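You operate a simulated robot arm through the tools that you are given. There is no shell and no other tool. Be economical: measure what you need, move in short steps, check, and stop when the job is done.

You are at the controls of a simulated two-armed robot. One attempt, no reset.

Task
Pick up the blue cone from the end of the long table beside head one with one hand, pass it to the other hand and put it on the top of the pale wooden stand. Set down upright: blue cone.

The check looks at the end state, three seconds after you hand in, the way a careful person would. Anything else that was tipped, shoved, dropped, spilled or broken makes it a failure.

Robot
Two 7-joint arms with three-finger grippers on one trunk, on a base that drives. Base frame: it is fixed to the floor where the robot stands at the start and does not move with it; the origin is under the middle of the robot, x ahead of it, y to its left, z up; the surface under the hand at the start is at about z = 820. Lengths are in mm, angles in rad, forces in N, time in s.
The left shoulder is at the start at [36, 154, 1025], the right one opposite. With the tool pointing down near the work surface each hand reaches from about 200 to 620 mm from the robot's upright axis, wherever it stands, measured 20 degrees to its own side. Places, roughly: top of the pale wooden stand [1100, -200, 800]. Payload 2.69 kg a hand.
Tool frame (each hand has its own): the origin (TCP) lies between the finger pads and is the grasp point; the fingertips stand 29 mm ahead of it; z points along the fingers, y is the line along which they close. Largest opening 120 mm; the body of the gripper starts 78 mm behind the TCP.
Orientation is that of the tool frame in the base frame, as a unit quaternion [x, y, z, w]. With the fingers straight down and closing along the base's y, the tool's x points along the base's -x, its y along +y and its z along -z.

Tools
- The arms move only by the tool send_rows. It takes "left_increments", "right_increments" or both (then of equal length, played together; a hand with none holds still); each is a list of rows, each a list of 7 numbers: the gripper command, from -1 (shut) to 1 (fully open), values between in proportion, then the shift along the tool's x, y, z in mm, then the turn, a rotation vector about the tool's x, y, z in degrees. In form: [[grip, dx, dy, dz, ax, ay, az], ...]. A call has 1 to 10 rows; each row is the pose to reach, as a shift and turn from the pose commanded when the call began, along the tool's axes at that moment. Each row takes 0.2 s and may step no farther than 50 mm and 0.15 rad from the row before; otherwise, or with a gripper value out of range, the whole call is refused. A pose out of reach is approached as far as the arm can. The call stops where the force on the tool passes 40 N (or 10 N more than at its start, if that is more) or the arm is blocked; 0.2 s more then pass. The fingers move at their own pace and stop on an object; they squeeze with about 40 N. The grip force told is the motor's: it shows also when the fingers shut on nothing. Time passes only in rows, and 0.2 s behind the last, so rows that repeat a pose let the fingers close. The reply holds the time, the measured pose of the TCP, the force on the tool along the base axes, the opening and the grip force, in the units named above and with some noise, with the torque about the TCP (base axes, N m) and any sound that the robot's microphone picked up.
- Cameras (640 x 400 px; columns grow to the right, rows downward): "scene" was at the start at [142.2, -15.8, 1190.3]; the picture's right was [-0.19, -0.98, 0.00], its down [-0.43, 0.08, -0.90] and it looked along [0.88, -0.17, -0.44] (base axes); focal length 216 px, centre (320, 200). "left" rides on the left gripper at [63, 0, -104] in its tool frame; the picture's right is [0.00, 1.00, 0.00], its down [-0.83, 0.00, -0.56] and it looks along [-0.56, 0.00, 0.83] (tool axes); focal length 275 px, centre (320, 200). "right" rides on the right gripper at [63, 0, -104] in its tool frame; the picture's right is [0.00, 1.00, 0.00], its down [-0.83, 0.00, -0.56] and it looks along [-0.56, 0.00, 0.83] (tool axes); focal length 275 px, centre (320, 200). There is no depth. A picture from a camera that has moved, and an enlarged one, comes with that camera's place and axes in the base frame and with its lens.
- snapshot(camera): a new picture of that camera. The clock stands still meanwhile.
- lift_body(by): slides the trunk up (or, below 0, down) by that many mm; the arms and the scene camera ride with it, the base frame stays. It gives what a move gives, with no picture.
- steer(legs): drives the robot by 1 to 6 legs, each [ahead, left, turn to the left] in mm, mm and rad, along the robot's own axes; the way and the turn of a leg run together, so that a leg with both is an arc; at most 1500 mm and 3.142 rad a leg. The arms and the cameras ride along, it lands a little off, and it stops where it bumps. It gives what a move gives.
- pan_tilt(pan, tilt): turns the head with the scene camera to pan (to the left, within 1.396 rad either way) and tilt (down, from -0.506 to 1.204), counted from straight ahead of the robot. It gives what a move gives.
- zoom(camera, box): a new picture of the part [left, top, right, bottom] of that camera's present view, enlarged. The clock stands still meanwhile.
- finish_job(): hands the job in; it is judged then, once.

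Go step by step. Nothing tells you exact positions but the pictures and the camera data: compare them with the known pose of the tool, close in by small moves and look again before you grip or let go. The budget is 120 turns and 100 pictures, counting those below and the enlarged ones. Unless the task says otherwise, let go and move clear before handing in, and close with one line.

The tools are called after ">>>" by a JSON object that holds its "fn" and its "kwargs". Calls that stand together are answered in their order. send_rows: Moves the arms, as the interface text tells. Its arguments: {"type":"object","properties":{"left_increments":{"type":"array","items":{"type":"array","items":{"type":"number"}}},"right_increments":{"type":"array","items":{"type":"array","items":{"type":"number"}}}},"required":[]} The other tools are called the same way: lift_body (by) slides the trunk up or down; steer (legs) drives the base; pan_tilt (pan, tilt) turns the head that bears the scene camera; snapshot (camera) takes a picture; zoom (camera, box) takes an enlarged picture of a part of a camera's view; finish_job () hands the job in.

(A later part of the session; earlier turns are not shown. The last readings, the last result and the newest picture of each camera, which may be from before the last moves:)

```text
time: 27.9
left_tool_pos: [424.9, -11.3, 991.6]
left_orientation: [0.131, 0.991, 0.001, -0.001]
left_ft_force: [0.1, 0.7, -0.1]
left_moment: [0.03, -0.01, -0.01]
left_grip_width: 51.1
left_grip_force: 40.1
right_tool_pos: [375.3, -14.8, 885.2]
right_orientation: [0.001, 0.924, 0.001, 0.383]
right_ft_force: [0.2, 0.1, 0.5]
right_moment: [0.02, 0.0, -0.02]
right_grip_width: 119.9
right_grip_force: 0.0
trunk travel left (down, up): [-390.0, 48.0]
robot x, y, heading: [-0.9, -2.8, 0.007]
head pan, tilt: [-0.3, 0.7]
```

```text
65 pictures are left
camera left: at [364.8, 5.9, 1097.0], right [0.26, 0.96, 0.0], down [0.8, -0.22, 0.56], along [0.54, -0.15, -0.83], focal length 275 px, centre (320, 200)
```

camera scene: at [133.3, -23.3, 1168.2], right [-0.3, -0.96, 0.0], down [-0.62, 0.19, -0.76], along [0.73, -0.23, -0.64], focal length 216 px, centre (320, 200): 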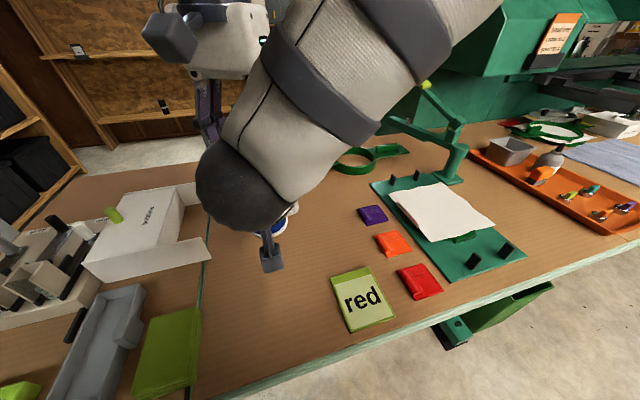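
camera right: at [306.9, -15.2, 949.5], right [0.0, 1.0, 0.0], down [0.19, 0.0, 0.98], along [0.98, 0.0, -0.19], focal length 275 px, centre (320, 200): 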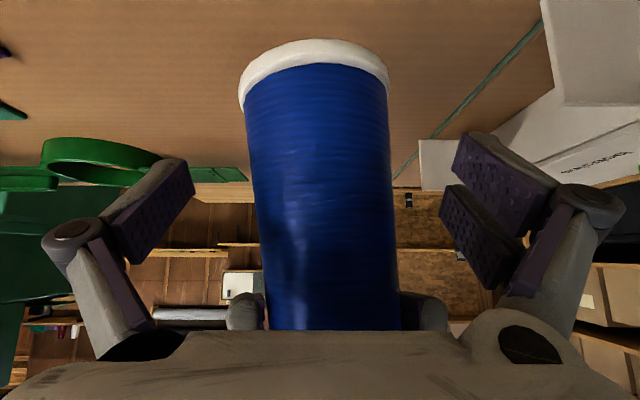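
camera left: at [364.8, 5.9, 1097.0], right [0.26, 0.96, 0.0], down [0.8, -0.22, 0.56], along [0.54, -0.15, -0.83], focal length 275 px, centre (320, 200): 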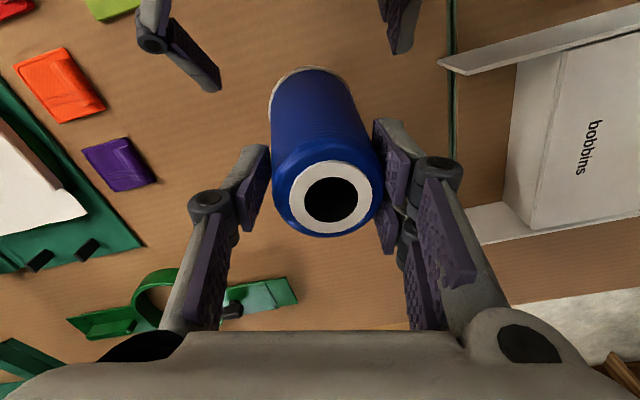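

The cone is free of the right hand. I raise and move the left hand to its own side, then the right hand away to its side.

>>> {"fn": "send_rows", "kwargs": {"left_increments": [[-1, -8, 2, -20, 0, 0, 0], [-1, -15, 4, -40, 0, 0, 0], [-1, -19, 6, -60, 0, 0, 0], [-1, -10, 35, -60, 0, 0, 0], [-1, 0, 70, -60, 0, 0, 0], [-1, 9, 105, -60, 0, 0, 0], [-1, 15, 130, -60, 0, 0, 0], [-1, 15, 130, -60, 0, 0, 0]]}}

>>> {"fn": "send_rows", "kwargs": {"right_increments": [[1, -10, -35, -10, 0, 0, 0], [1, -20, -70, -20, 0, 0, 0], [1, -42, -105, -42, 0, 0, 0], [1, -65, -140, -65, 0, 0, 0], [1, -85, -160, -85, 0, 0, 0], [1, -100, -180, -100, 0, 0, 0], [1, -100, -180, -100, 0, 0, 0]]}}

>>> {"fn": "snapshot", "kwargs": {"camera": "left"}}

>>> {"fn": "snapshot", "kwargs": {"camera": "scene"}}

```text
time: 29.7
left_tool_pos: [443.7, 119.3, 1052.1]
left_orientation: [0.131, 0.991, 0.001, 0.0]
left_ft_force: [-0.6, 0.6, -1.1]
left_moment: [0.03, -0.02, -0.01]
left_grip_width: 50.9
left_grip_force: 40.5
right_tool_pos: [375.5, -15.2, 885.4]
right_orientation: [0.0, 0.924, 0.0, 0.384]
right_ft_force: [-1.0, -0.4, -0.8]
right_moment: [0.0, 0.0, 0.01]
right_grip_width: 120.1
right_grip_force: 0.0
trunk travel left (down, up): [-390.0, 48.0]
robot x, y, heading: [1.5, -0.4, -0.003]
head pan, tilt: [-0.3, 0.7]
```

```text
time: 31.3
left_tool_pos: [443.8, 119.4, 1052.2]
left_orientation: [0.131, 0.991, 0.001, 0.0]
left_ft_force: [-0.8, -0.1, -1.6]
left_moment: [-0.02, 0.05, 0.01]
left_grip_width: 51.0
left_grip_force: 39.6
right_tool_pos: [375.6, -195.6, 1027.6]
right_orientation: [0.0, 0.924, 0.0, 0.383]
right_ft_force: [-0.5, 0.0, -0.7]
right_moment: [0.0, 0.0, 0.04]
right_grip_width: 120.0
right_grip_force: 0.1
right hand out of reach, approached as far as the arm can: row 3, 4
trunk travel left (down, up): [-390.0, 48.0]
robot x, y, heading: [-0.0, -4.1, 0.002]
head pan, tilt: [-0.3, 0.7]
```

```text
64 pictures are left
camera left: at [384.2, 136.1, 1156.9], right [0.26, 0.96, 0.0], down [0.8, -0.22, 0.56], along [0.54, -0.15, -0.83], focal length 275 px, centre (320, 200)
```

left: 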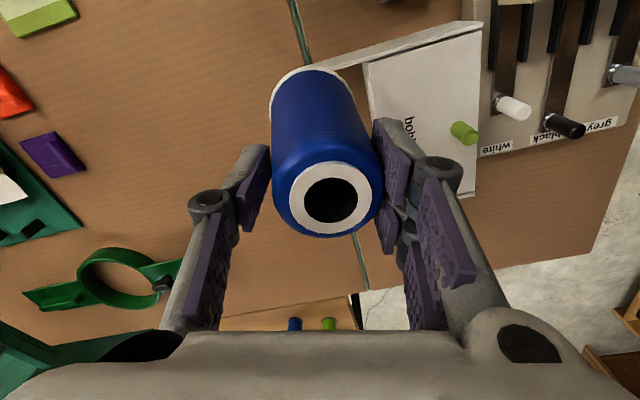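

```text
63 pictures are left
camera scene: at [133.4, -23.1, 1168.2], right [-0.3, -0.96, 0.0], down [-0.62, 0.19, -0.76], along [0.73, -0.23, -0.64], focal length 216 px, centre (320, 200)
```

scene: 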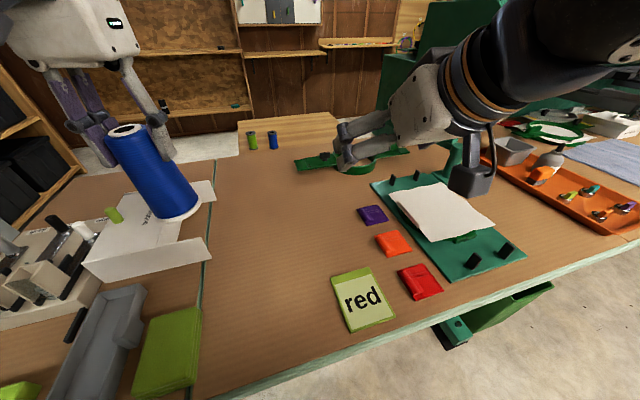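

Both arms are clear. I drive back 360 mm, then left about 880 mm, watching for obstacles.

>>> {"fn": "steer", "kwargs": {"legs": [[-370, 0, 0]]}}

>>> {"fn": "pan_tilt", "kwargs": {"pan": 1.39, "tilt": 0.6}}

>>> {"fn": "snapshot", "kwargs": {"camera": "scene"}}

```text
time: 33.7
left_tool_pos: [73.3, 118.3, 1051.8]
left_orientation: [0.13, 0.991, 0.0, 0.0]
left_ft_force: [0.4, -0.3, -1.3]
left_moment: [0.02, 0.0, 0.0]
left_grip_width: 50.8
left_grip_force: 40.5
right_tool_pos: [5.0, -195.3, 1026.3]
right_orientation: [0.0, 0.924, 0.0, 0.382]
right_ft_force: [-0.4, 0.7, 0.5]
right_moment: [0.02, 0.0, -0.02]
right_grip_width: 119.8
right_grip_force: 0.0
trunk travel left (down, up): [-390.0, 48.0]
robot x, y, heading: [-371.7, 0.6, 0.001]
head pan, tilt: [-0.3, 0.7]
```

```text
time: 35.4
left_tool_pos: [73.1, 119.0, 1052.2]
left_orientation: [0.13, 0.991, 0.0, 0.0]
left_ft_force: [-0.4, -0.4, -1.4]
left_moment: [0.02, -0.02, 0.02]
left_grip_width: 50.9
left_grip_force: 39.8
right_tool_pos: [5.0, -194.7, 1026.5]
right_orientation: [0.0, 0.924, 0.0, 0.383]
right_ft_force: [-1.0, 0.2, -0.2]
right_moment: [-0.01, 0.01, 0.02]
right_grip_width: 119.9
right_grip_force: 0.1
trunk travel left (down, up): [-390.0, 48.0]
robot x, y, heading: [-368.3, 2.1, -0.003]
head pan, tilt: [1.389, 0.6]
```

```text
62 pictures are left
camera scene: at [-302.3, 88.8, 1176.8], right [0.98, -0.18, 0.0], down [-0.1, -0.56, -0.83], along [0.15, 0.81, -0.56], focal length 216 px, centre (320, 200)
```

scene: 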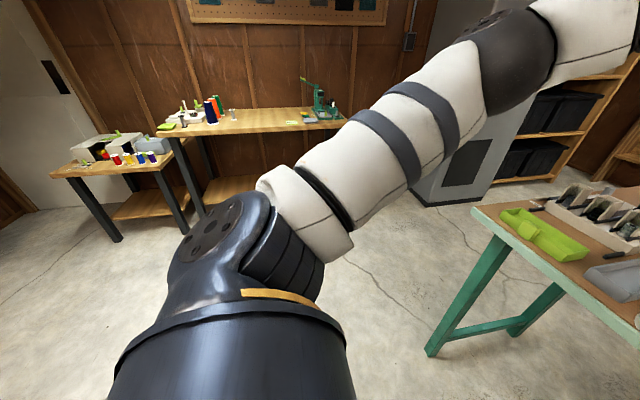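

The floor on the left is open: benches are at y≳1700 and the cabinet at y≳1500. I strafe left 920 mm and look ahead.

>>> {"fn": "steer", "kwargs": {"legs": [[0, 920, 0]]}}

>>> {"fn": "pan_tilt", "kwargs": {"pan": 0, "tilt": 0.5}}

>>> {"fn": "snapshot", "kwargs": {"camera": "scene"}}

```text
time: 42.8
left_tool_pos: [71.9, 1041.6, 1052.1]
left_orientation: [0.127, 0.992, 0.001, -0.001]
left_ft_force: [0.3, -0.3, -1.2]
left_moment: [0.0, 0.05, 0.02]
left_grip_width: 50.9
left_grip_force: 40.1
right_tool_pos: [4.0, 727.6, 1026.9]
right_orientation: [-0.003, 0.924, 0.001, 0.383]
right_ft_force: [-0.4, 0.4, 0.0]
right_moment: [-0.01, -0.01, -0.05]
right_grip_width: 119.8
right_grip_force: 0.1
trunk travel left (down, up): [-390.0, 48.0]
robot x, y, heading: [-371.9, 923.9, 0.006]
head pan, tilt: [1.389, 0.6]
```

```text
time: 44.4
left_tool_pos: [70.4, 1041.4, 1052.5]
left_orientation: [0.128, 0.992, 0.0, -0.001]
left_ft_force: [0.5, 0.9, -1.0]
left_moment: [0.01, 0.0, 0.01]
left_grip_width: 50.6
left_grip_force: 39.6
right_tool_pos: [3.4, 727.0, 1026.8]
right_orientation: [-0.002, 0.924, 0.0, 0.383]
right_ft_force: [-0.2, 0.7, 0.1]
right_moment: [0.02, 0.04, 0.0]
right_grip_width: 120.1
right_grip_force: 0.0
trunk travel left (down, up): [-390.0, 48.0]
robot x, y, heading: [-373.2, 924.0, 0.006]
head pan, tilt: [0.0, 0.499]
```

```text
61 pictures are left
camera scene: at [-229.3, 923.5, 1185.9], right [0.01, -1.0, 0.0], down [-0.48, 0.0, -0.88], along [0.88, 0.0, -0.48], focal length 216 px, centre (320, 200)
```

scene: 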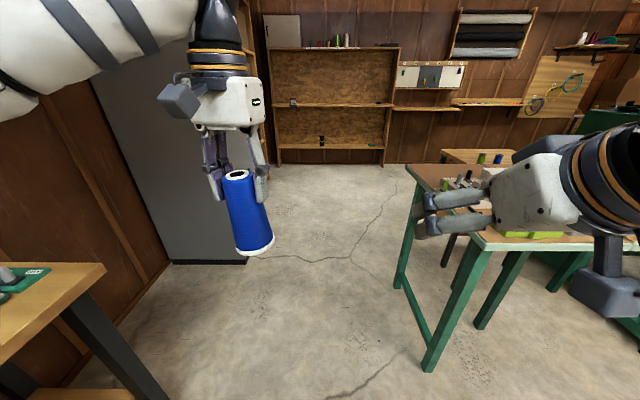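

There's clear floor ahead between the table and the cabinet. I drive forward 1500 mm easing slightly right, then look towards the stand.

>>> {"fn": "steer", "kwargs": {"legs": [[1500, -60, 0]]}}

>>> {"fn": "pan_tilt", "kwargs": {"pan": -1.2, "tilt": 0.5}}

>>> {"fn": "snapshot", "kwargs": {"camera": "scene"}}

```text
refused: leg 1 is longer than a leg can be; nothing moved
```

```text
time: 45.8
left_tool_pos: [71.2, 1042.1, 1052.8]
left_orientation: [0.128, 0.992, 0.0, 0.0]
left_ft_force: [-0.3, -0.2, -1.3]
left_moment: [-0.01, 0.01, -0.02]
left_grip_width: 50.7
left_grip_force: 40.0
right_tool_pos: [3.7, 727.5, 1027.2]
right_orientation: [-0.002, 0.924, 0.001, 0.383]
right_ft_force: [0.8, 0.0, 0.4]
right_moment: [0.01, 0.0, 0.0]
right_grip_width: 120.1
right_grip_force: 0.1
trunk travel left (down, up): [-390.0, 48.0]
robot x, y, heading: [-375.6, 921.4, 0.002]
head pan, tilt: [-1.201, 0.499]
```

```text
60 pictures are left
camera scene: at [-286.9, 838.4, 1185.9], right [-0.93, -0.37, 0.0], down [-0.18, 0.45, -0.88], along [0.32, -0.82, -0.48], focal length 216 px, centre (320, 200)
```

scene: 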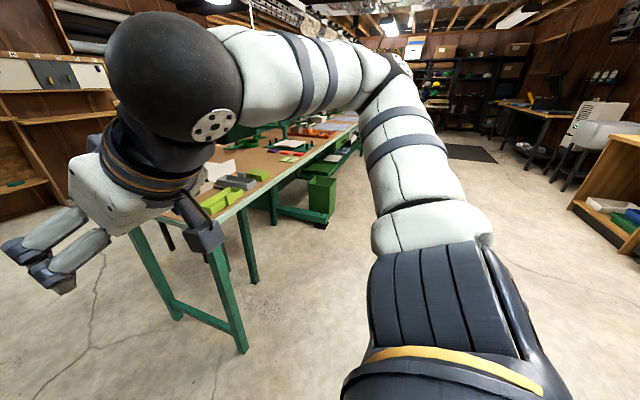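

>>> {"fn": "steer", "kwargs": {"legs": [[750, -50, 0], [750, 0, 0]]}}

>>> {"fn": "snapshot", "kwargs": {"camera": "scene"}}

```text
time: 53.5
left_tool_pos: [1561.8, 985.0, 1052.7]
left_orientation: [0.134, 0.991, 0.0, -0.001]
left_ft_force: [0.5, -0.1, -1.8]
left_moment: [-0.03, 0.02, 0.0]
left_grip_width: 50.7
left_grip_force: 39.9
right_tool_pos: [1489.8, 671.6, 1025.8]
right_orientation: [0.005, 0.924, -0.002, 0.382]
right_ft_force: [0.4, -0.2, 0.0]
right_moment: [-0.02, 0.04, 0.04]
right_grip_width: 119.9
right_grip_force: 0.2
trunk travel left (down, up): [-390.0, 48.0]
robot x, y, heading: [1113.7, 869.0, -0.007]
head pan, tilt: [-1.201, 0.499]
```

```text
59 pictures are left
camera scene: at [1200.8, 785.9, 1185.9], right [-0.94, -0.35, 0.0], down [-0.17, 0.45, -0.88], along [0.31, -0.82, -0.48], focal length 216 px, centre (320, 200)
```

scene: 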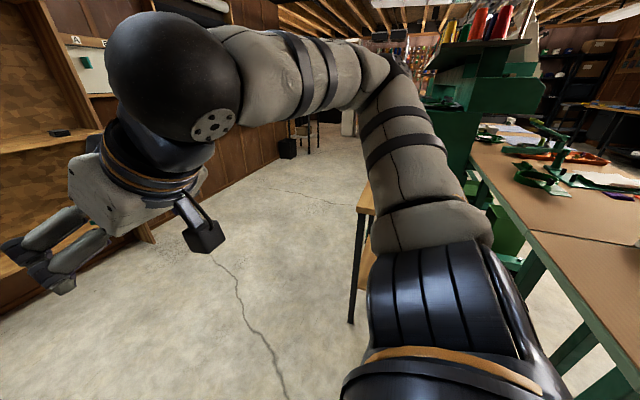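

The space is clear to turn. I turn right 90° to face the stand and look.

>>> {"fn": "steer", "kwargs": {"legs": [[0, 0, -1.564]]}}

>>> {"fn": "pan_tilt", "kwargs": {"pan": 0, "tilt": 0.6}}

>>> {"fn": "snapshot", "kwargs": {"camera": "scene"}}

```text
time: 57.6
left_tool_pos: [1239.4, 426.2, 1052.1]
left_orientation: [0.79, 0.613, 0.0, 0.0]
left_ft_force: [0.1, 0.2, -2.1]
left_moment: [-0.01, 0.0, 0.02]
left_grip_width: 50.8
left_grip_force: 40.0
right_tool_pos: [924.1, 492.0, 1026.0]
right_orientation: [0.65, 0.656, -0.27, 0.272]
right_ft_force: [0.6, 1.0, 0.0]
right_moment: [0.0, -0.01, -0.04]
right_grip_width: 120.2
right_grip_force: 0.1
trunk travel left (down, up): [-390.0, 48.0]
robot x, y, heading: [1114.2, 870.8, -1.564]
head pan, tilt: [-1.201, 0.499]
```

```text
time: 59.0
left_tool_pos: [1238.8, 426.4, 1051.7]
left_orientation: [0.79, 0.613, 0.0, 0.0]
left_ft_force: [0.6, 0.5, -0.9]
left_moment: [-0.01, 0.01, 0.04]
left_grip_width: 50.9
left_grip_force: 39.7
right_tool_pos: [924.2, 491.4, 1027.5]
right_orientation: [0.65, 0.656, -0.27, 0.272]
right_ft_force: [-0.4, -0.7, 0.7]
right_moment: [-0.02, 0.01, 0.02]
right_grip_width: 120.2
right_grip_force: 0.1
trunk travel left (down, up): [-390.0, 48.0]
robot x, y, heading: [1116.7, 873.6, -1.56]
head pan, tilt: [0.0, 0.6]
```

```text
58 pictures are left
camera scene: at [1115.9, 729.4, 1176.8], right [-1.0, -0.01, 0.0], down [0.0, 0.56, -0.83], along [0.01, -0.83, -0.56], focal length 216 px, centre (320, 200)
```

scene: 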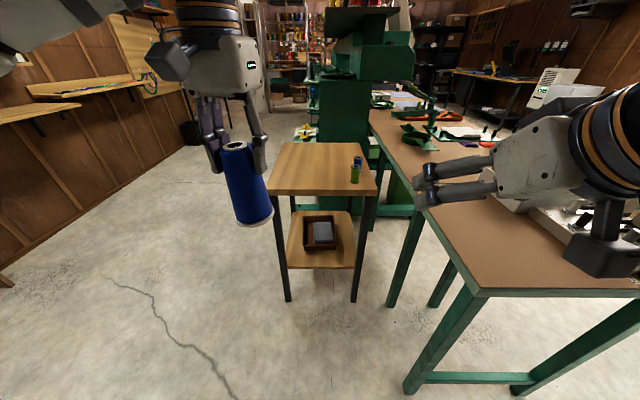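

The pale stand is ahead, with the two small spools near its table-side edge. I zoom to locate its top.

>>> {"fn": "zoom", "kwargs": {"camera": "scene", "box": [230, 110, 410, 222]}}

```text
3.56 times, centred on (320, 166) of scene
camera zoom: at [1115.9, 729.4, 1176.8], right [-1.0, -0.01, 0.0], down [0.0, 0.56, -0.83], along [0.01, -0.83, -0.56], focal length 768 px, centre (320, 321)
```

zoom: 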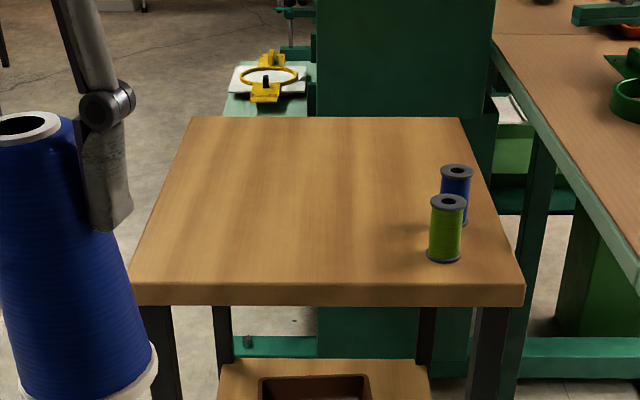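

The stand top spans about x 930–1305, y −340…115, with spools near x≈1000. I drive ahead 400 mm (keeping 40 mm more off the table) and check the base gap.

>>> {"fn": "steer", "kwargs": {"legs": [[200, 40, 0], [200, 0, 0]]}}

>>> {"fn": "pan_tilt", "kwargs": {"pan": 0, "tilt": 1.2}}

>>> {"fn": "snapshot", "kwargs": {"camera": "scene"}}

>>> {"fn": "snapshot", "kwargs": {"camera": "left"}}

```text
time: 61.9
left_tool_pos: [1283.7, 28.2, 1051.7]
left_orientation: [0.79, 0.613, 0.001, -0.001]
left_ft_force: [-0.3, 0.1, -2.1]
left_moment: [-0.01, 0.0, 0.03]
left_grip_width: 50.8
left_grip_force: 39.3
right_tool_pos: [968.9, 92.7, 1025.9]
right_orientation: [0.651, 0.656, -0.269, 0.272]
right_ft_force: [-0.1, -0.4, -1.5]
right_moment: [0.04, 0.0, -0.02]
right_grip_width: 120.0
right_grip_force: 0.1
trunk travel left (down, up): [-390.0, 48.0]
robot x, y, heading: [1163.7, 469.1, -1.559]
head pan, tilt: [0.0, 0.6]
```

```text
time: 62.9
left_tool_pos: [1282.9, 28.7, 1052.9]
left_orientation: [0.79, 0.613, 0.0, -0.001]
left_ft_force: [0.3, 0.4, -2.4]
left_moment: [0.01, 0.0, 0.01]
left_grip_width: 50.8
left_grip_force: 39.1
right_tool_pos: [968.1, 93.0, 1026.2]
right_orientation: [0.65, 0.656, -0.27, 0.272]
right_ft_force: [0.2, -0.8, -0.3]
right_moment: [0.0, -0.01, 0.0]
right_grip_width: 120.3
right_grip_force: 0.1
trunk travel left (down, up): [-390.0, 48.0]
robot x, y, heading: [1159.3, 473.1, -1.561]
head pan, tilt: [0.0, 1.201]
```

```text
56 pictures are left
camera scene: at [1159.8, 363.4, 1132.3], right [-1.0, -0.01, 0.0], down [-0.01, 0.93, -0.36], along [0.0, -0.36, -0.93], focal length 216 px, centre (320, 200)
```

scene: 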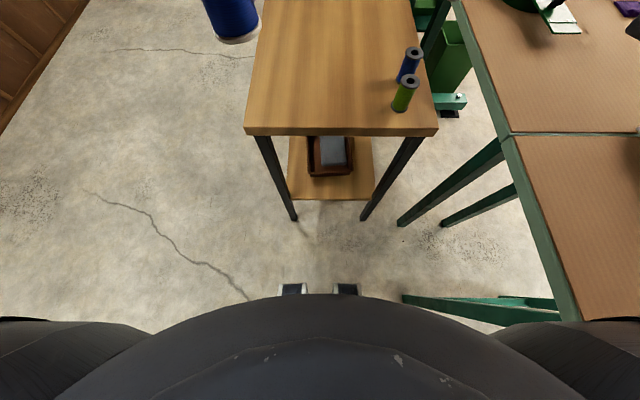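

```text
55 pictures are left
camera left: at [1300.3, 89.4, 1156.9], right [0.97, -0.25, 0.0], down [-0.21, -0.8, 0.56], along [-0.14, -0.54, -0.83], focal length 275 px, centre (320, 200)
```

left: 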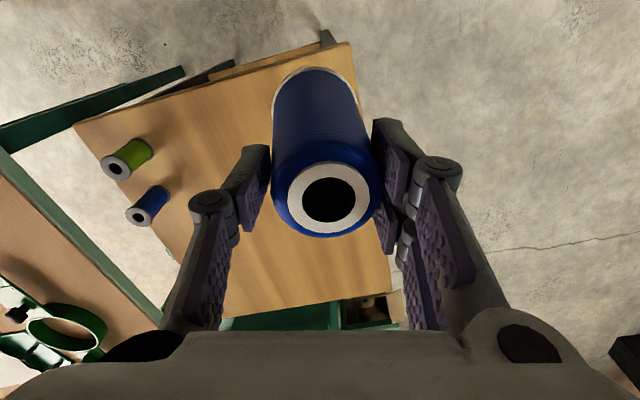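

Gap to the stand is ample. I shift the cone over the stand to about [1165, -5], staying high, and inspect its lean.

>>> {"fn": "send_rows", "kwargs": {"left_increments": [[-1, -16, -27, 0, 0, 0, 0], [-1, -32, -54, 0, 0, 0, 0], [-1, -48, -80, 0, 0, 0, 0], [-1, -62, -106, 0, 0, 0, 0], [-1, -62, -106, 0, 0, 0, 0]]}}

>>> {"fn": "pan_tilt", "kwargs": {"pan": 0, "tilt": 0.6}}

>>> {"fn": "snapshot", "kwargs": {"camera": "scene"}}

>>> {"fn": "snapshot", "kwargs": {"camera": "right"}}

>>> {"fn": "snapshot", "kwargs": {"camera": "left"}}

```text
time: 64.0
left_tool_pos: [1165.9, -5.5, 1051.8]
left_orientation: [0.79, 0.613, 0.0, 0.0]
left_ft_force: [-0.8, -1.0, -1.7]
left_moment: [-0.01, -0.01, -0.01]
left_grip_width: 50.8
left_grip_force: 40.4
right_tool_pos: [968.6, 94.3, 1027.4]
right_orientation: [0.651, 0.656, -0.269, 0.271]
right_ft_force: [1.3, 0.2, 0.6]
right_moment: [-0.02, -0.01, -0.01]
right_grip_width: 119.9
right_grip_force: 0.0
trunk travel left (down, up): [-390.0, 48.0]
robot x, y, heading: [1159.4, 469.8, -1.555]
head pan, tilt: [0.0, 1.201]
```

```text
time: 65.0
left_tool_pos: [1165.2, -5.2, 1052.2]
left_orientation: [0.79, 0.612, 0.0, -0.001]
left_ft_force: [0.3, 0.1, -2.0]
left_moment: [-0.03, 0.0, -0.02]
left_grip_width: 50.6
left_grip_force: 39.8
right_tool_pos: [968.0, 93.1, 1026.1]
right_orientation: [0.65, 0.657, -0.269, 0.271]
right_ft_force: [-0.8, -0.3, 0.4]
right_moment: [-0.01, 0.01, 0.02]
right_grip_width: 120.1
right_grip_force: 0.1
trunk travel left (down, up): [-390.0, 48.0]
robot x, y, heading: [1160.6, 469.3, -1.565]
head pan, tilt: [0.0, 0.6]
```

```text
54 pictures are left
camera scene: at [1160.1, 330.9, 1176.8], right [-1.0, -0.01, 0.0], down [-0.01, 0.57, -0.82], along [0.01, -0.82, -0.57], focal length 216 px, centre (320, 200)
```

scene: 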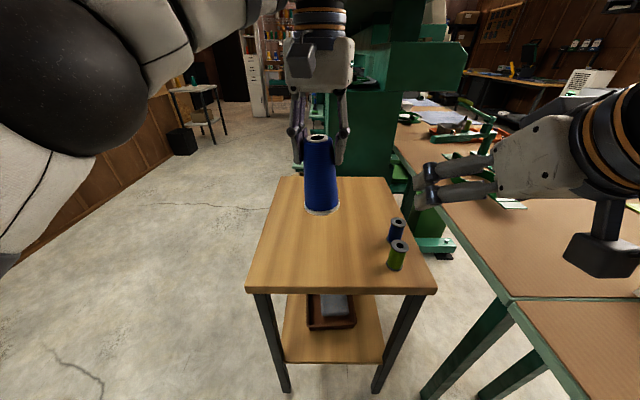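

```text
53 pictures are left
camera right: at [966.3, 211.6, 1056.0], right [1.0, 0.01, 0.0], down [0.01, -0.19, 0.98], along [0.01, -0.98, -0.19], focal length 275 px, centre (320, 200)
```

right: 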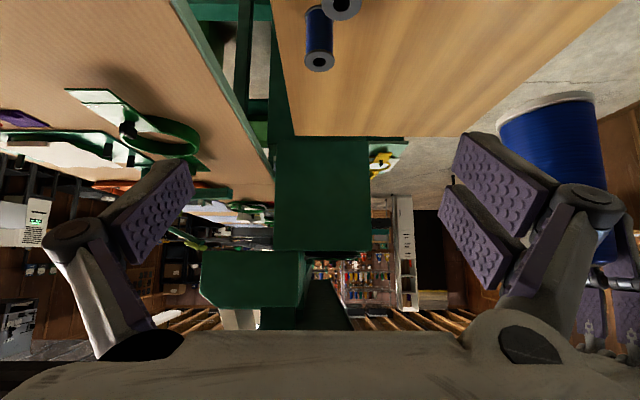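

```text
52 pictures are left
camera left: at [1182.1, 55.7, 1156.5], right [0.97, -0.25, 0.0], down [-0.21, -0.8, 0.56], along [-0.14, -0.54, -0.83], focal length 275 px, centre (320, 200)
```

left: 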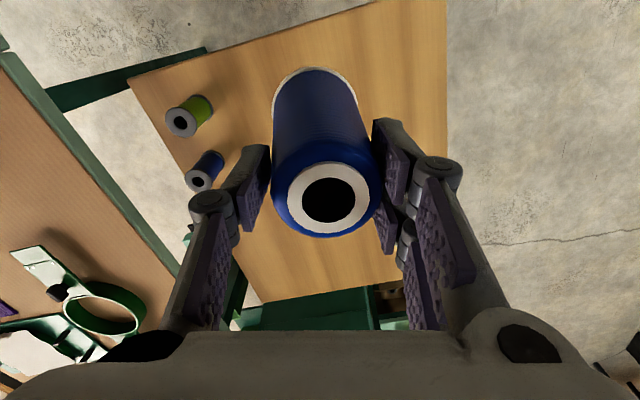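

The cone hangs over the stand leaning ~3° towards the tool's +y. I roll the hand −3.3° to correct it and descend to about 20 mm above the top.

>>> {"fn": "send_rows", "kwargs": {"left_increments": [[-1, 0, 0, 15, -1.5, 0, 0], [-1, 0, 0, 35, -3.3, 0, 0], [-1, 0, 0, 55, -3.3, 0, 0], [-1, 0, 0, 75, -3.3, 0, 0], [-1, 0, 0, 90, -3.3, 0, 0], [-1, 0, 0, 105, -3.3, 0, 0], [-1, 0, 0, 115, -3.3, 0, 0], [-1, 0, 0, 115, -3.3, 0, 0]]}}

>>> {"fn": "zoom", "kwargs": {"camera": "scene", "box": [230, 110, 430, 235]}}

>>> {"fn": "snapshot", "kwargs": {"camera": "right"}}

```text
time: 66.8
left_tool_pos: [1166.5, -5.4, 937.5]
left_orientation: [0.79, 0.613, 0.018, 0.022]
left_ft_force: [0.1, -0.6, -2.1]
left_moment: [0.01, 0.01, 0.0]
left_grip_width: 50.7
left_grip_force: 39.7
right_tool_pos: [968.5, 94.0, 1026.6]
right_orientation: [0.65, 0.656, -0.27, 0.272]
right_ft_force: [-0.2, 0.4, 0.6]
right_moment: [0.02, 0.01, 0.02]
right_grip_width: 120.1
right_grip_force: 0.1
trunk travel left (down, up): [-390.0, 48.0]
robot x, y, heading: [1160.2, 471.5, -1.56]
head pan, tilt: [0.0, 0.6]
```

```text
3.20 times, centred on (330, 172) of scene
camera zoom: at [1160.0, 331.0, 1176.8], right [-1.0, -0.01, 0.0], down [-0.01, 0.56, -0.83], along [0.01, -0.82, -0.56], focal length 691 px, centre (288, 288)
```

zoom: 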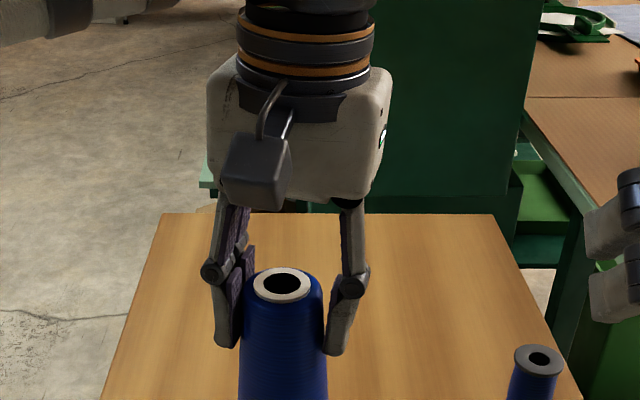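

```text
50 pictures are left
camera right: at [966.3, 211.7, 1056.1], right [1.0, 0.01, 0.0], down [0.01, -0.19, 0.98], along [0.01, -0.98, -0.19], focal length 275 px, centre (320, 200)
```

right: 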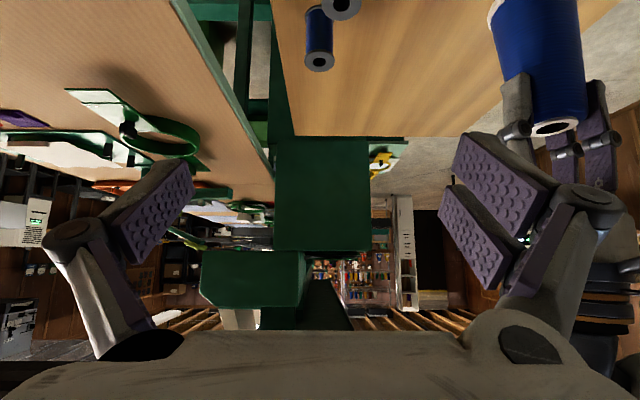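

>>> {"fn": "zoom", "kwargs": {"camera": "scene", "box": [240, 180, 400, 280]}}

```text
4.00 times, centred on (320, 230) of scene
camera zoom: at [1160.0, 331.0, 1176.8], right [-1.0, -0.01, 0.0], down [-0.01, 0.56, -0.83], along [0.01, -0.82, -0.56], focal length 864 px, centre (320, 80)
```

zoom: 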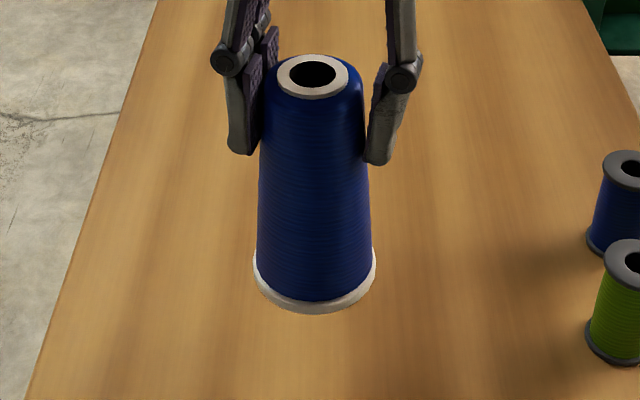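

Now upright, base about 20 mm above the top. I lower it slowly.

>>> {"fn": "send_rows", "kwargs": {"left_increments": [[-1, 0, 0, 6, 0, 0, 0], [-1, 0, 0, 11, 0, 0, 0], [-1, 0, 0, 15, 0, 0, 0], [-1, 0, 0, 15, 0, 0, 0]]}}

>>> {"fn": "zoom", "kwargs": {"camera": "scene", "box": [240, 180, 400, 280]}}

```text
time: 67.8
left_tool_pos: [1166.6, -4.6, 921.5]
left_orientation: [0.79, 0.613, 0.018, 0.023]
left_ft_force: [0.0, -0.9, -1.6]
left_moment: [0.01, -0.04, 0.0]
left_grip_width: 50.9
left_grip_force: 39.9
right_tool_pos: [968.6, 93.5, 1026.3]
right_orientation: [0.65, 0.656, -0.269, 0.272]
right_ft_force: [-0.1, -0.9, -0.4]
right_moment: [0.0, 0.01, 0.0]
right_grip_width: 120.1
right_grip_force: 0.0
trunk travel left (down, up): [-390.0, 48.0]
robot x, y, heading: [1161.9, 472.6, -1.565]
head pan, tilt: [0.0, 0.6]
```

```text
4.00 times, centred on (320, 230) of scene
camera zoom: at [1160.1, 330.9, 1176.8], right [-1.0, -0.01, 0.0], down [-0.01, 0.56, -0.83], along [0.01, -0.82, -0.56], focal length 864 px, centre (320, 80)
```

zoom: 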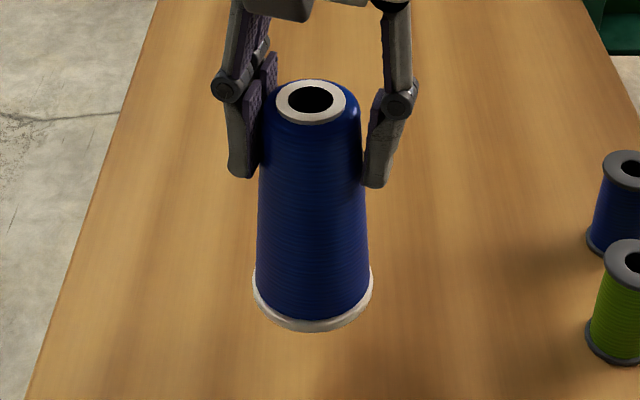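

>>> {"fn": "send_rows", "kwargs": {"left_increments": [[-1, 0, 0, 2, 0, 0, 0], [-1, 0, 0, 3.5, 0, 0, 0], [-1, 0, 0, 5, 0, 0, 0], [-1, 0, 0, 5, 0, 0, 0]]}}

>>> {"fn": "send_rows", "kwargs": {"left_increments": [[-1, 0, 0, 1, 0, 0, 0], [-1, 0, 0, 2, 0, 0, 0], [-1, 0, 0, 2, 0, 0, 0]]}}

```text
time: 68.8
left_tool_pos: [1167.4, -6.5, 918.4]
left_orientation: [0.791, 0.612, 0.018, 0.023]
left_ft_force: [-0.9, -1.1, -1.6]
left_moment: [0.0, 0.0, -0.01]
left_grip_width: 50.9
left_grip_force: 40.0
right_tool_pos: [968.6, 94.0, 1025.3]
right_orientation: [0.65, 0.656, -0.27, 0.273]
right_ft_force: [0.5, 0.2, 0.2]
right_moment: [-0.01, 0.02, 0.01]
right_grip_width: 120.1
right_grip_force: 0.0
trunk travel left (down, up): [-390.0, 48.0]
robot x, y, heading: [1158.0, 470.1, -1.561]
head pan, tilt: [0.0, 0.6]
```

```text
time: 69.7
left_tool_pos: [1167.5, -6.7, 914.7]
left_orientation: [0.79, 0.612, 0.018, 0.022]
left_ft_force: [0.0, -0.2, -1.0]
left_moment: [0.01, -0.02, -0.01]
left_grip_width: 50.7
left_grip_force: 39.9
right_tool_pos: [969.5, 93.5, 1026.4]
right_orientation: [0.651, 0.656, -0.269, 0.271]
right_ft_force: [0.6, 0.5, -0.1]
right_moment: [-0.02, 0.0, 0.02]
right_grip_width: 120.3
right_grip_force: 0.1
trunk travel left (down, up): [-390.0, 48.0]
robot x, y, heading: [1158.2, 471.7, -1.561]
head pan, tilt: [0.0, 0.6]
```

Still no contact force. I keep lowering in 1–2 mm steps.

>>> {"fn": "send_rows", "kwargs": {"left_increments": [[-1, 0, 0, 1, 0, 0, 0], [-1, 0, 0, 2, 0, 0, 0], [-1, 0, 0, 2, 0, 0, 0]]}}

>>> {"fn": "zoom", "kwargs": {"camera": "scene", "box": [240, 180, 400, 280]}}

>>> {"fn": "zoom", "kwargs": {"camera": "left", "box": [220, 20, 420, 145]}}

```text
time: 70.5
left_tool_pos: [1166.8, -5.3, 912.3]
left_orientation: [0.79, 0.613, 0.017, 0.023]
left_ft_force: [-0.1, 0.3, -1.2]
left_moment: [0.03, 0.0, 0.01]
left_grip_width: 50.8
left_grip_force: 40.3
right_tool_pos: [968.7, 93.1, 1027.2]
right_orientation: [0.651, 0.656, -0.269, 0.272]
right_ft_force: [0.3, -0.5, 0.1]
right_moment: [-0.01, -0.02, 0.0]
right_grip_width: 120.2
right_grip_force: 0.0
trunk travel left (down, up): [-390.0, 48.0]
robot x, y, heading: [1161.3, 468.5, -1.558]
head pan, tilt: [0.0, 0.6]
```

```text
4.00 times, centred on (320, 230) of scene
camera zoom: at [1160.1, 330.9, 1176.8], right [-1.0, -0.01, 0.0], down [-0.01, 0.56, -0.83], along [0.01, -0.82, -0.56], focal length 864 px, centre (320, 80)
```

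zoom: 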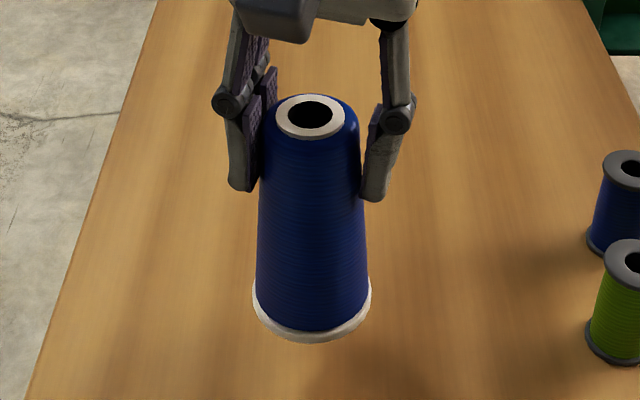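

```text
3.20 times, centred on (320, 82) of left
camera zoom: at [1177.7, 56.8, 1017.7], right [0.97, -0.25, 0.06], down [-0.24, -0.8, 0.55], along [-0.09, -0.55, -0.83], focal length 881 px, centre (320, 576)
```

zoom: 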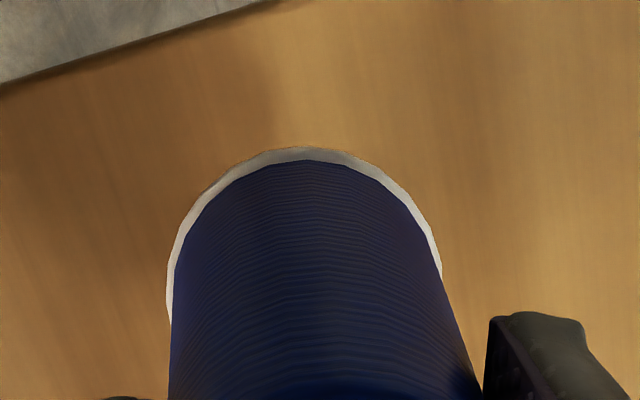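

>>> {"fn": "send_rows", "kwargs": {"left_increments": [[-1, 0, 0, 1, 0, 0, 0], [-1, 0, 0, 2, 0, 0, 0], [-1, 0, 0, 3, 0, 0, 0], [-1, 0, 0, 3, 0, 0, 0]]}}

>>> {"fn": "send_rows", "kwargs": {"left_increments": [[-1, 0, 0, 1, 0, 0, 0], [-1, 0, 0, 2, 0, 0, 0], [-1, 0, 0, 2, 0, 0, 0]]}}

```text
time: 71.5
left_tool_pos: [1166.9, -4.7, 909.4]
left_orientation: [0.79, 0.613, 0.018, 0.023]
left_ft_force: [0.8, -0.6, -2.2]
left_moment: [-0.02, -0.01, -0.03]
left_grip_width: 50.6
left_grip_force: 39.8
right_tool_pos: [968.2, 93.4, 1026.3]
right_orientation: [0.65, 0.656, -0.269, 0.272]
right_ft_force: [-0.2, -0.7, -0.2]
right_moment: [0.01, -0.01, 0.03]
right_grip_width: 120.1
right_grip_force: 0.0
trunk travel left (down, up): [-390.0, 48.0]
robot x, y, heading: [1164.1, 473.8, -1.561]
head pan, tilt: [0.0, 0.6]
```

```text
time: 72.2
left_tool_pos: [1168.2, -4.7, 909.8]
left_orientation: [0.79, 0.612, 0.018, 0.023]
left_ft_force: [-0.6, -0.2, -1.6]
left_moment: [0.01, -0.04, 0.01]
left_grip_width: 50.7
left_grip_force: 39.8
right_tool_pos: [967.4, 93.6, 1026.6]
right_orientation: [0.651, 0.656, -0.269, 0.271]
right_ft_force: [0.3, -0.2, 0.1]
right_moment: [0.02, -0.01, -0.01]
right_grip_width: 119.8
right_grip_force: 0.0
trunk travel left (down, up): [-390.0, 48.0]
robot x, y, heading: [1161.9, 472.5, -1.561]
head pan, tilt: [0.0, 0.6]
```

>>> {"fn": "send_rows", "kwargs": {"left_increments": [[-1, 0, 0, 1, 0, 0, 0], [-1, 0, 0, 2, 0, 0, 0], [-1, 0, 0, 3, 0, 0, 0], [-1, 0, 0, 3, 0, 0, 0]]}}

>>> {"fn": "zoom", "kwargs": {"camera": "scene", "box": [280, 220, 360, 270]}}

```text
time: 73.2
left_tool_pos: [1166.9, -7.1, 904.8]
left_orientation: [0.789, 0.613, 0.018, 0.023]
left_ft_force: [0.1, -0.1, -1.1]
left_moment: [-0.02, 0.02, 0.0]
left_grip_width: 50.4
left_grip_force: 39.5
right_tool_pos: [967.7, 93.4, 1028.3]
right_orientation: [0.65, 0.656, -0.269, 0.272]
right_ft_force: [-0.3, 0.1, -0.4]
right_moment: [0.01, -0.01, -0.01]
right_grip_width: 119.7
right_grip_force: 0.1
trunk travel left (down, up): [-390.0, 48.0]
robot x, y, heading: [1159.3, 469.8, -1.563]
head pan, tilt: [0.0, 0.6]
```

```text
8.00 times, centred on (320, 245) of scene
camera zoom: at [1160.1, 330.9, 1176.8], right [-1.0, -0.01, 0.0], down [-0.01, 0.56, -0.83], along [0.01, -0.82, -0.56], focal length 1728 px, centre (320, -160)
```

zoom: 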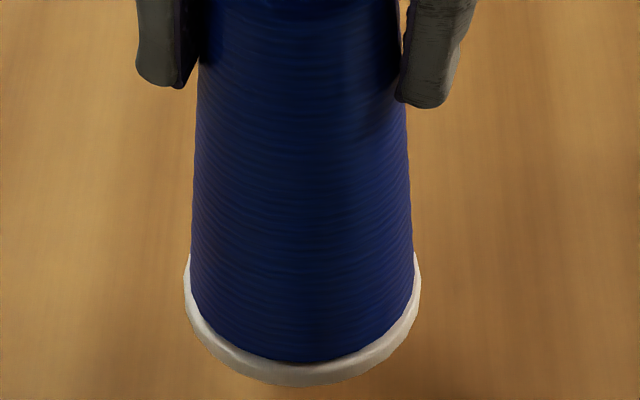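

>>> {"fn": "send_rows", "kwargs": {"left_increments": [[-1, 0, 0, 1, 0, 0, 0], [-1, 0, 0, 2, 0, 0, 0], [-1, 0, 0, 3, 0, 0, 0], [-1, 0, 0, 3, 0, 0, 0]]}}

>>> {"fn": "send_rows", "kwargs": {"left_increments": [[-1, 0, 0, 1, 0, 0, 0], [-1, 0, 0, 2, 0, 0, 0], [-1, 0, 0, 2, 0, 0, 0]]}}

>>> {"fn": "snapshot", "kwargs": {"camera": "right"}}

```text
time: 74.2
left_tool_pos: [1167.9, -5.9, 902.3]
left_orientation: [0.79, 0.613, 0.017, 0.023]
left_ft_force: [-0.4, 0.0, -1.6]
left_moment: [0.03, -0.02, 0.0]
left_grip_width: 50.7
left_grip_force: 40.4
right_tool_pos: [968.8, 92.6, 1028.1]
right_orientation: [0.65, 0.656, -0.269, 0.272]
right_ft_force: [0.7, 1.4, 0.7]
right_moment: [0.01, 0.01, 0.05]
right_grip_width: 120.1
right_grip_force: 0.1
trunk travel left (down, up): [-390.0, 48.0]
robot x, y, heading: [1159.8, 470.1, -1.561]
head pan, tilt: [0.0, 0.6]
```

```text
time: 75.0
left_tool_pos: [1168.1, -6.1, 899.9]
left_orientation: [0.79, 0.612, 0.018, 0.023]
left_ft_force: [0.5, 0.6, -1.5]
left_moment: [-0.01, -0.02, 0.0]
left_grip_width: 50.4
left_grip_force: 39.7
right_tool_pos: [968.0, 93.1, 1025.4]
right_orientation: [0.65, 0.656, -0.27, 0.272]
right_ft_force: [0.3, -0.1, -0.2]
right_moment: [-0.01, 0.02, 0.0]
right_grip_width: 119.9
right_grip_force: 0.0
trunk travel left (down, up): [-390.0, 48.0]
robot x, y, heading: [1155.6, 468.0, -1.557]
head pan, tilt: [0.0, 0.6]
```

```text
44 pictures are left
camera right: at [966.3, 211.7, 1056.1], right [1.0, 0.01, 0.0], down [0.01, -0.19, 0.98], along [0.01, -0.98, -0.19], focal length 275 px, centre (320, 200)
```

right: 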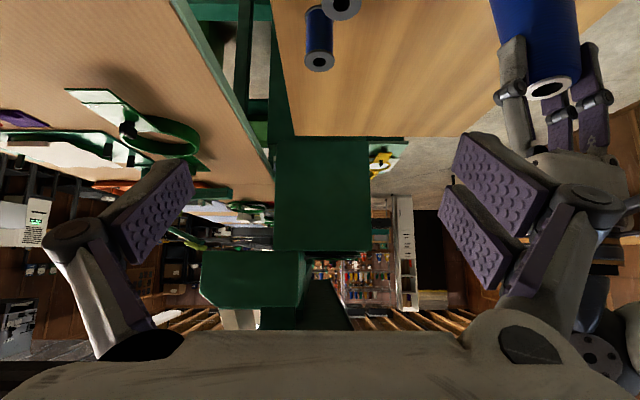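

Re-triangulating the stand's front edge gives a top of about z≈767, so there's ~18 mm to go, and the front edge is at y≈65. I shift 30 mm further in and continue down.

>>> {"fn": "send_rows", "kwargs": {"left_increments": [[-1, -15, 4, 0, 0, 0, 0], [-1, -29, 7, 0, 0, 0, 0], [-1, -29, 7, 5, 0, 0, 0], [-1, -29, 7, 10, 0, 0, 0], [-1, -29, 7, 12, 0, 0, 0], [-1, -29, 7, 12, 0, 0, 0]]}}

>>> {"fn": "zoom", "kwargs": {"camera": "scene", "box": [240, 180, 400, 280]}}

```text
time: 76.5
left_tool_pos: [1168.6, -35.6, 888.2]
left_orientation: [0.789, 0.613, 0.017, 0.023]
left_ft_force: [0.8, 0.0, -1.1]
left_moment: [0.02, -0.01, -0.01]
left_grip_width: 50.4
left_grip_force: 39.9
right_tool_pos: [969.1, 92.6, 1026.9]
right_orientation: [0.65, 0.656, -0.27, 0.272]
right_ft_force: [0.1, -0.6, -0.2]
right_moment: [-0.01, 0.0, 0.0]
right_grip_width: 119.8
right_grip_force: 0.0
trunk travel left (down, up): [-390.0, 48.0]
robot x, y, heading: [1161.4, 468.6, -1.567]
head pan, tilt: [0.0, 0.6]
```

```text
4.00 times, centred on (320, 230) of scene
camera zoom: at [1160.1, 330.9, 1176.8], right [-1.0, -0.01, 0.0], down [-0.01, 0.56, -0.83], along [0.01, -0.82, -0.56], focal length 864 px, centre (320, 80)
```

zoom: 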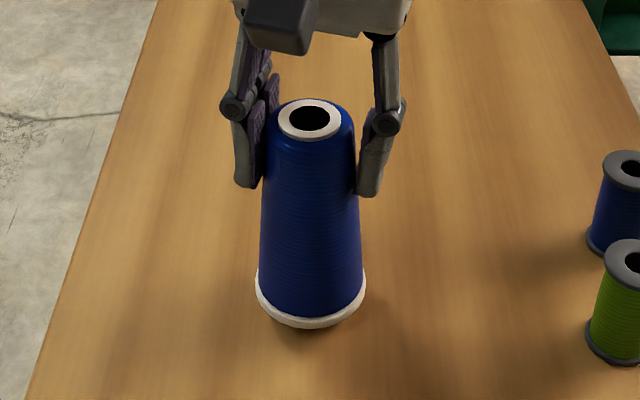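

A contact shadow is now appearing under the base, so it's close. I continue by small steps.

>>> {"fn": "send_rows", "kwargs": {"left_increments": [[-1, 0, 0, 1, 0, 0, 0], [-1, 0, 0, 2, 0, 0, 0], [-1, 0, 0, 3, 0, 0, 0], [-1, 0, 0, 3, 0, 0, 0]]}}

>>> {"fn": "zoom", "kwargs": {"camera": "scene", "box": [280, 220, 360, 270]}}

```text
time: 77.5
left_tool_pos: [1167.6, -36.0, 886.5]
left_orientation: [0.79, 0.613, 0.017, 0.023]
left_ft_force: [-0.9, -0.5, -1.2]
left_moment: [0.03, 0.04, -0.02]
left_grip_width: 50.5
left_grip_force: 40.3
right_tool_pos: [968.2, 93.5, 1026.2]
right_orientation: [0.651, 0.656, -0.27, 0.271]
right_ft_force: [-0.4, -0.4, -0.2]
right_moment: [0.0, 0.0, -0.03]
right_grip_width: 120.0
right_grip_force: 0.0
trunk travel left (down, up): [-390.0, 48.0]
robot x, y, heading: [1161.1, 467.0, -1.558]
head pan, tilt: [0.0, 0.6]
```

```text
8.00 times, centred on (320, 245) of scene
camera zoom: at [1160.1, 330.9, 1176.8], right [-1.0, -0.01, 0.0], down [-0.01, 0.56, -0.83], along [0.01, -0.82, -0.56], focal length 1728 px, centre (320, -160)
```

zoom: 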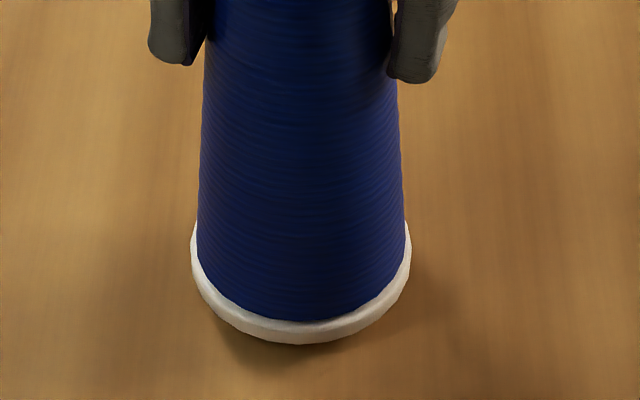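

>>> {"fn": "send_rows", "kwargs": {"left_increments": [[-1, 0, 0, 1, 0, 0, 0], [-1, 0, 0, 2, 0, 0, 0], [-1, 0, 0, 3, 0, 0, 0], [-1, 0, 0, 3, 0, 0, 0]]}}

>>> {"fn": "zoom", "kwargs": {"camera": "scene", "box": [280, 220, 360, 270]}}

```text
time: 78.5
left_tool_pos: [1169.0, -35.8, 883.1]
left_orientation: [0.79, 0.613, 0.017, 0.024]
left_ft_force: [0.3, -0.2, -2.1]
left_moment: [0.0, 0.01, -0.02]
left_grip_width: 50.4
left_grip_force: 40.0
right_tool_pos: [968.1, 93.2, 1026.6]
right_orientation: [0.65, 0.656, -0.27, 0.272]
right_ft_force: [-0.7, 0.6, 0.4]
right_moment: [-0.01, 0.0, 0.03]
right_grip_width: 119.8
right_grip_force: 0.1
trunk travel left (down, up): [-390.0, 48.0]
robot x, y, heading: [1161.8, 469.6, -1.563]
head pan, tilt: [0.0, 0.6]
```

```text
8.00 times, centred on (320, 245) of scene
camera zoom: at [1160.1, 330.9, 1176.8], right [-1.0, -0.01, 0.0], down [-0.01, 0.56, -0.83], along [0.01, -0.82, -0.56], focal length 1728 px, centre (320, -160)
```

zoom: 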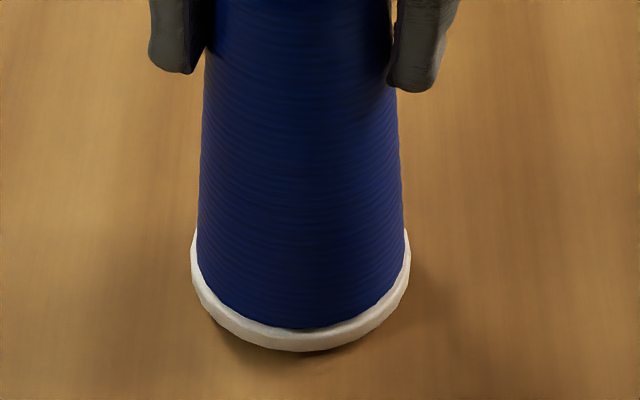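

Still hanging just above its shadow; a few mm remain.

>>> {"fn": "send_rows", "kwargs": {"left_increments": [[-1, 0, 0, 1, 0, 0, 0], [-1, 0, 0, 2, 0, 0, 0], [-1, 0, 0, 2, 0, 0, 0]]}}

>>> {"fn": "zoom", "kwargs": {"camera": "scene", "box": [280, 220, 360, 270]}}

```text
time: 79.2
left_tool_pos: [1168.0, -36.8, 880.2]
left_orientation: [0.79, 0.613, 0.017, 0.023]
left_ft_force: [0.3, -0.3, -2.5]
left_moment: [-0.01, 0.01, 0.01]
left_grip_width: 50.8
left_grip_force: 40.5
right_tool_pos: [968.9, 94.5, 1026.2]
right_orientation: [0.65, 0.656, -0.269, 0.273]
right_ft_force: [-0.5, 0.3, 0.2]
right_moment: [0.02, 0.02, 0.03]
right_grip_width: 119.8
right_grip_force: 0.1
trunk travel left (down, up): [-390.0, 48.0]
robot x, y, heading: [1157.7, 471.2, -1.558]
head pan, tilt: [0.0, 0.6]
```

```text
8.00 times, centred on (320, 245) of scene
camera zoom: at [1160.1, 330.9, 1176.8], right [-1.0, -0.01, 0.0], down [-0.01, 0.56, -0.83], along [0.01, -0.82, -0.56], focal length 1728 px, centre (320, -160)
```

zoom: 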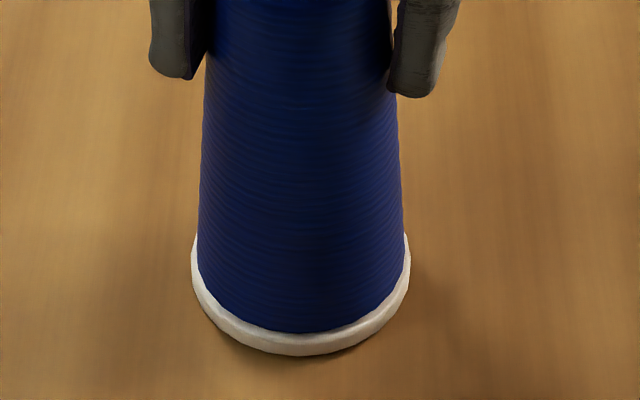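

>>> {"fn": "send_rows", "kwargs": {"left_increments": [[-1, 0, 0, 1, 0, 0, 0], [-1, 0, 0, 2, 0, 0, 0], [-1, 0, 0, 2, 0, 0, 0]]}}

>>> {"fn": "zoom", "kwargs": {"camera": "scene", "box": [280, 220, 360, 270]}}

```text
time: 80.0
left_tool_pos: [1168.3, -35.3, 878.4]
left_orientation: [0.79, 0.613, 0.018, 0.022]
left_ft_force: [-0.1, 0.0, 0.5]
left_moment: [0.11, 0.04, -0.01]
left_grip_width: 51.0
left_grip_force: 40.4
right_tool_pos: [969.7, 93.8, 1026.7]
right_orientation: [0.65, 0.656, -0.269, 0.272]
right_ft_force: [-0.5, 0.0, -0.4]
right_moment: [-0.03, 0.02, -0.01]
right_grip_width: 120.1
right_grip_force: 0.0
trunk travel left (down, up): [-390.0, 48.0]
robot x, y, heading: [1156.5, 470.2, -1.562]
head pan, tilt: [0.0, 0.6]
```

```text
8.00 times, centred on (320, 245) of scene
camera zoom: at [1160.0, 331.1, 1176.9], right [-1.0, -0.01, 0.0], down [-0.01, 0.56, -0.83], along [0.01, -0.83, -0.56], focal length 1728 px, centre (320, -160)
```

zoom: 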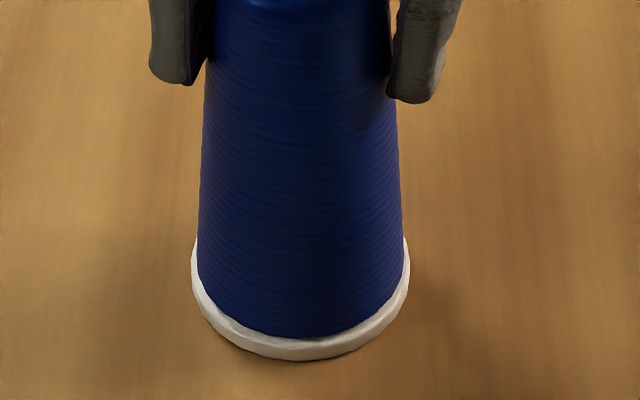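

Contact is just felt (force rose to +0.5 N). One more half millimetre and I open the hand gradually.

>>> {"fn": "send_rows", "kwargs": {"left_increments": [[-1, 0, 0, 0.7, 0, 0, 0], [-0.1, 0, 0, 0.7, 0, 0, 0], [0.0, 0, 0, 0.7, 0, 0, 0], [0.15, 0, 0, 0.7, 0, 0, 0], [0.3, 0, 0, 0.7, 0, 0, 0], [0.4, 0, 0, 0.7, 0, 0, 0]]}}

>>> {"fn": "zoom", "kwargs": {"camera": "scene", "box": [240, 180, 400, 280]}}

>>> {"fn": "snapshot", "kwargs": {"camera": "left"}}

```text
time: 81.5
left_tool_pos: [1169.5, -34.8, 877.7]
left_orientation: [0.79, 0.613, 0.018, 0.023]
left_ft_force: [-0.1, 0.2, 0.6]
left_moment: [0.02, 0.02, -0.01]
left_grip_width: 83.9
left_grip_force: 0.0
right_tool_pos: [968.8, 93.4, 1026.0]
right_orientation: [0.65, 0.656, -0.269, 0.272]
right_ft_force: [0.0, 0.1, 0.4]
right_moment: [-0.01, -0.01, -0.03]
right_grip_width: 119.9
right_grip_force: 0.0
trunk travel left (down, up): [-390.0, 48.0]
robot x, y, heading: [1162.2, 472.0, -1.562]
head pan, tilt: [0.0, 0.6]
```

```text
4.00 times, centred on (320, 230) of scene
camera zoom: at [1160.1, 331.0, 1176.8], right [-1.0, -0.01, 0.0], down [-0.01, 0.56, -0.83], along [0.01, -0.83, -0.56], focal length 864 px, centre (320, 80)
```

zoom: 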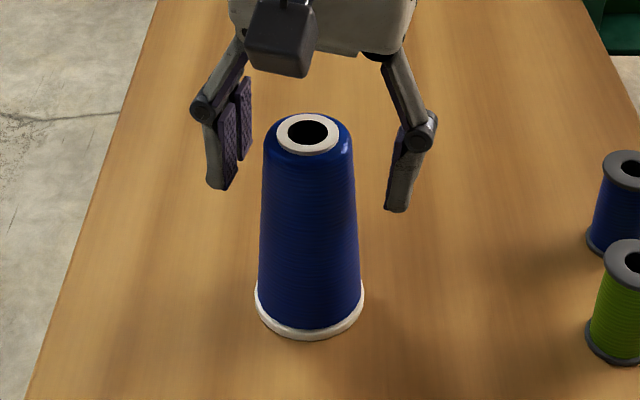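

```text
37 pictures are left
camera left: at [1179.1, 26.8, 982.4], right [0.97, -0.25, 0.06], down [-0.24, -0.8, 0.55], along [-0.09, -0.55, -0.83], focal length 275 px, centre (320, 200)
```

left: 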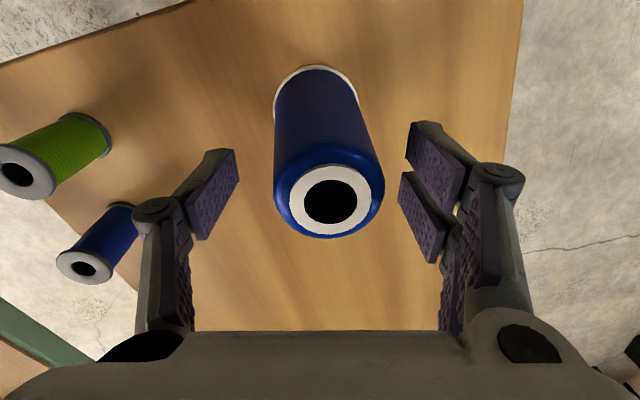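

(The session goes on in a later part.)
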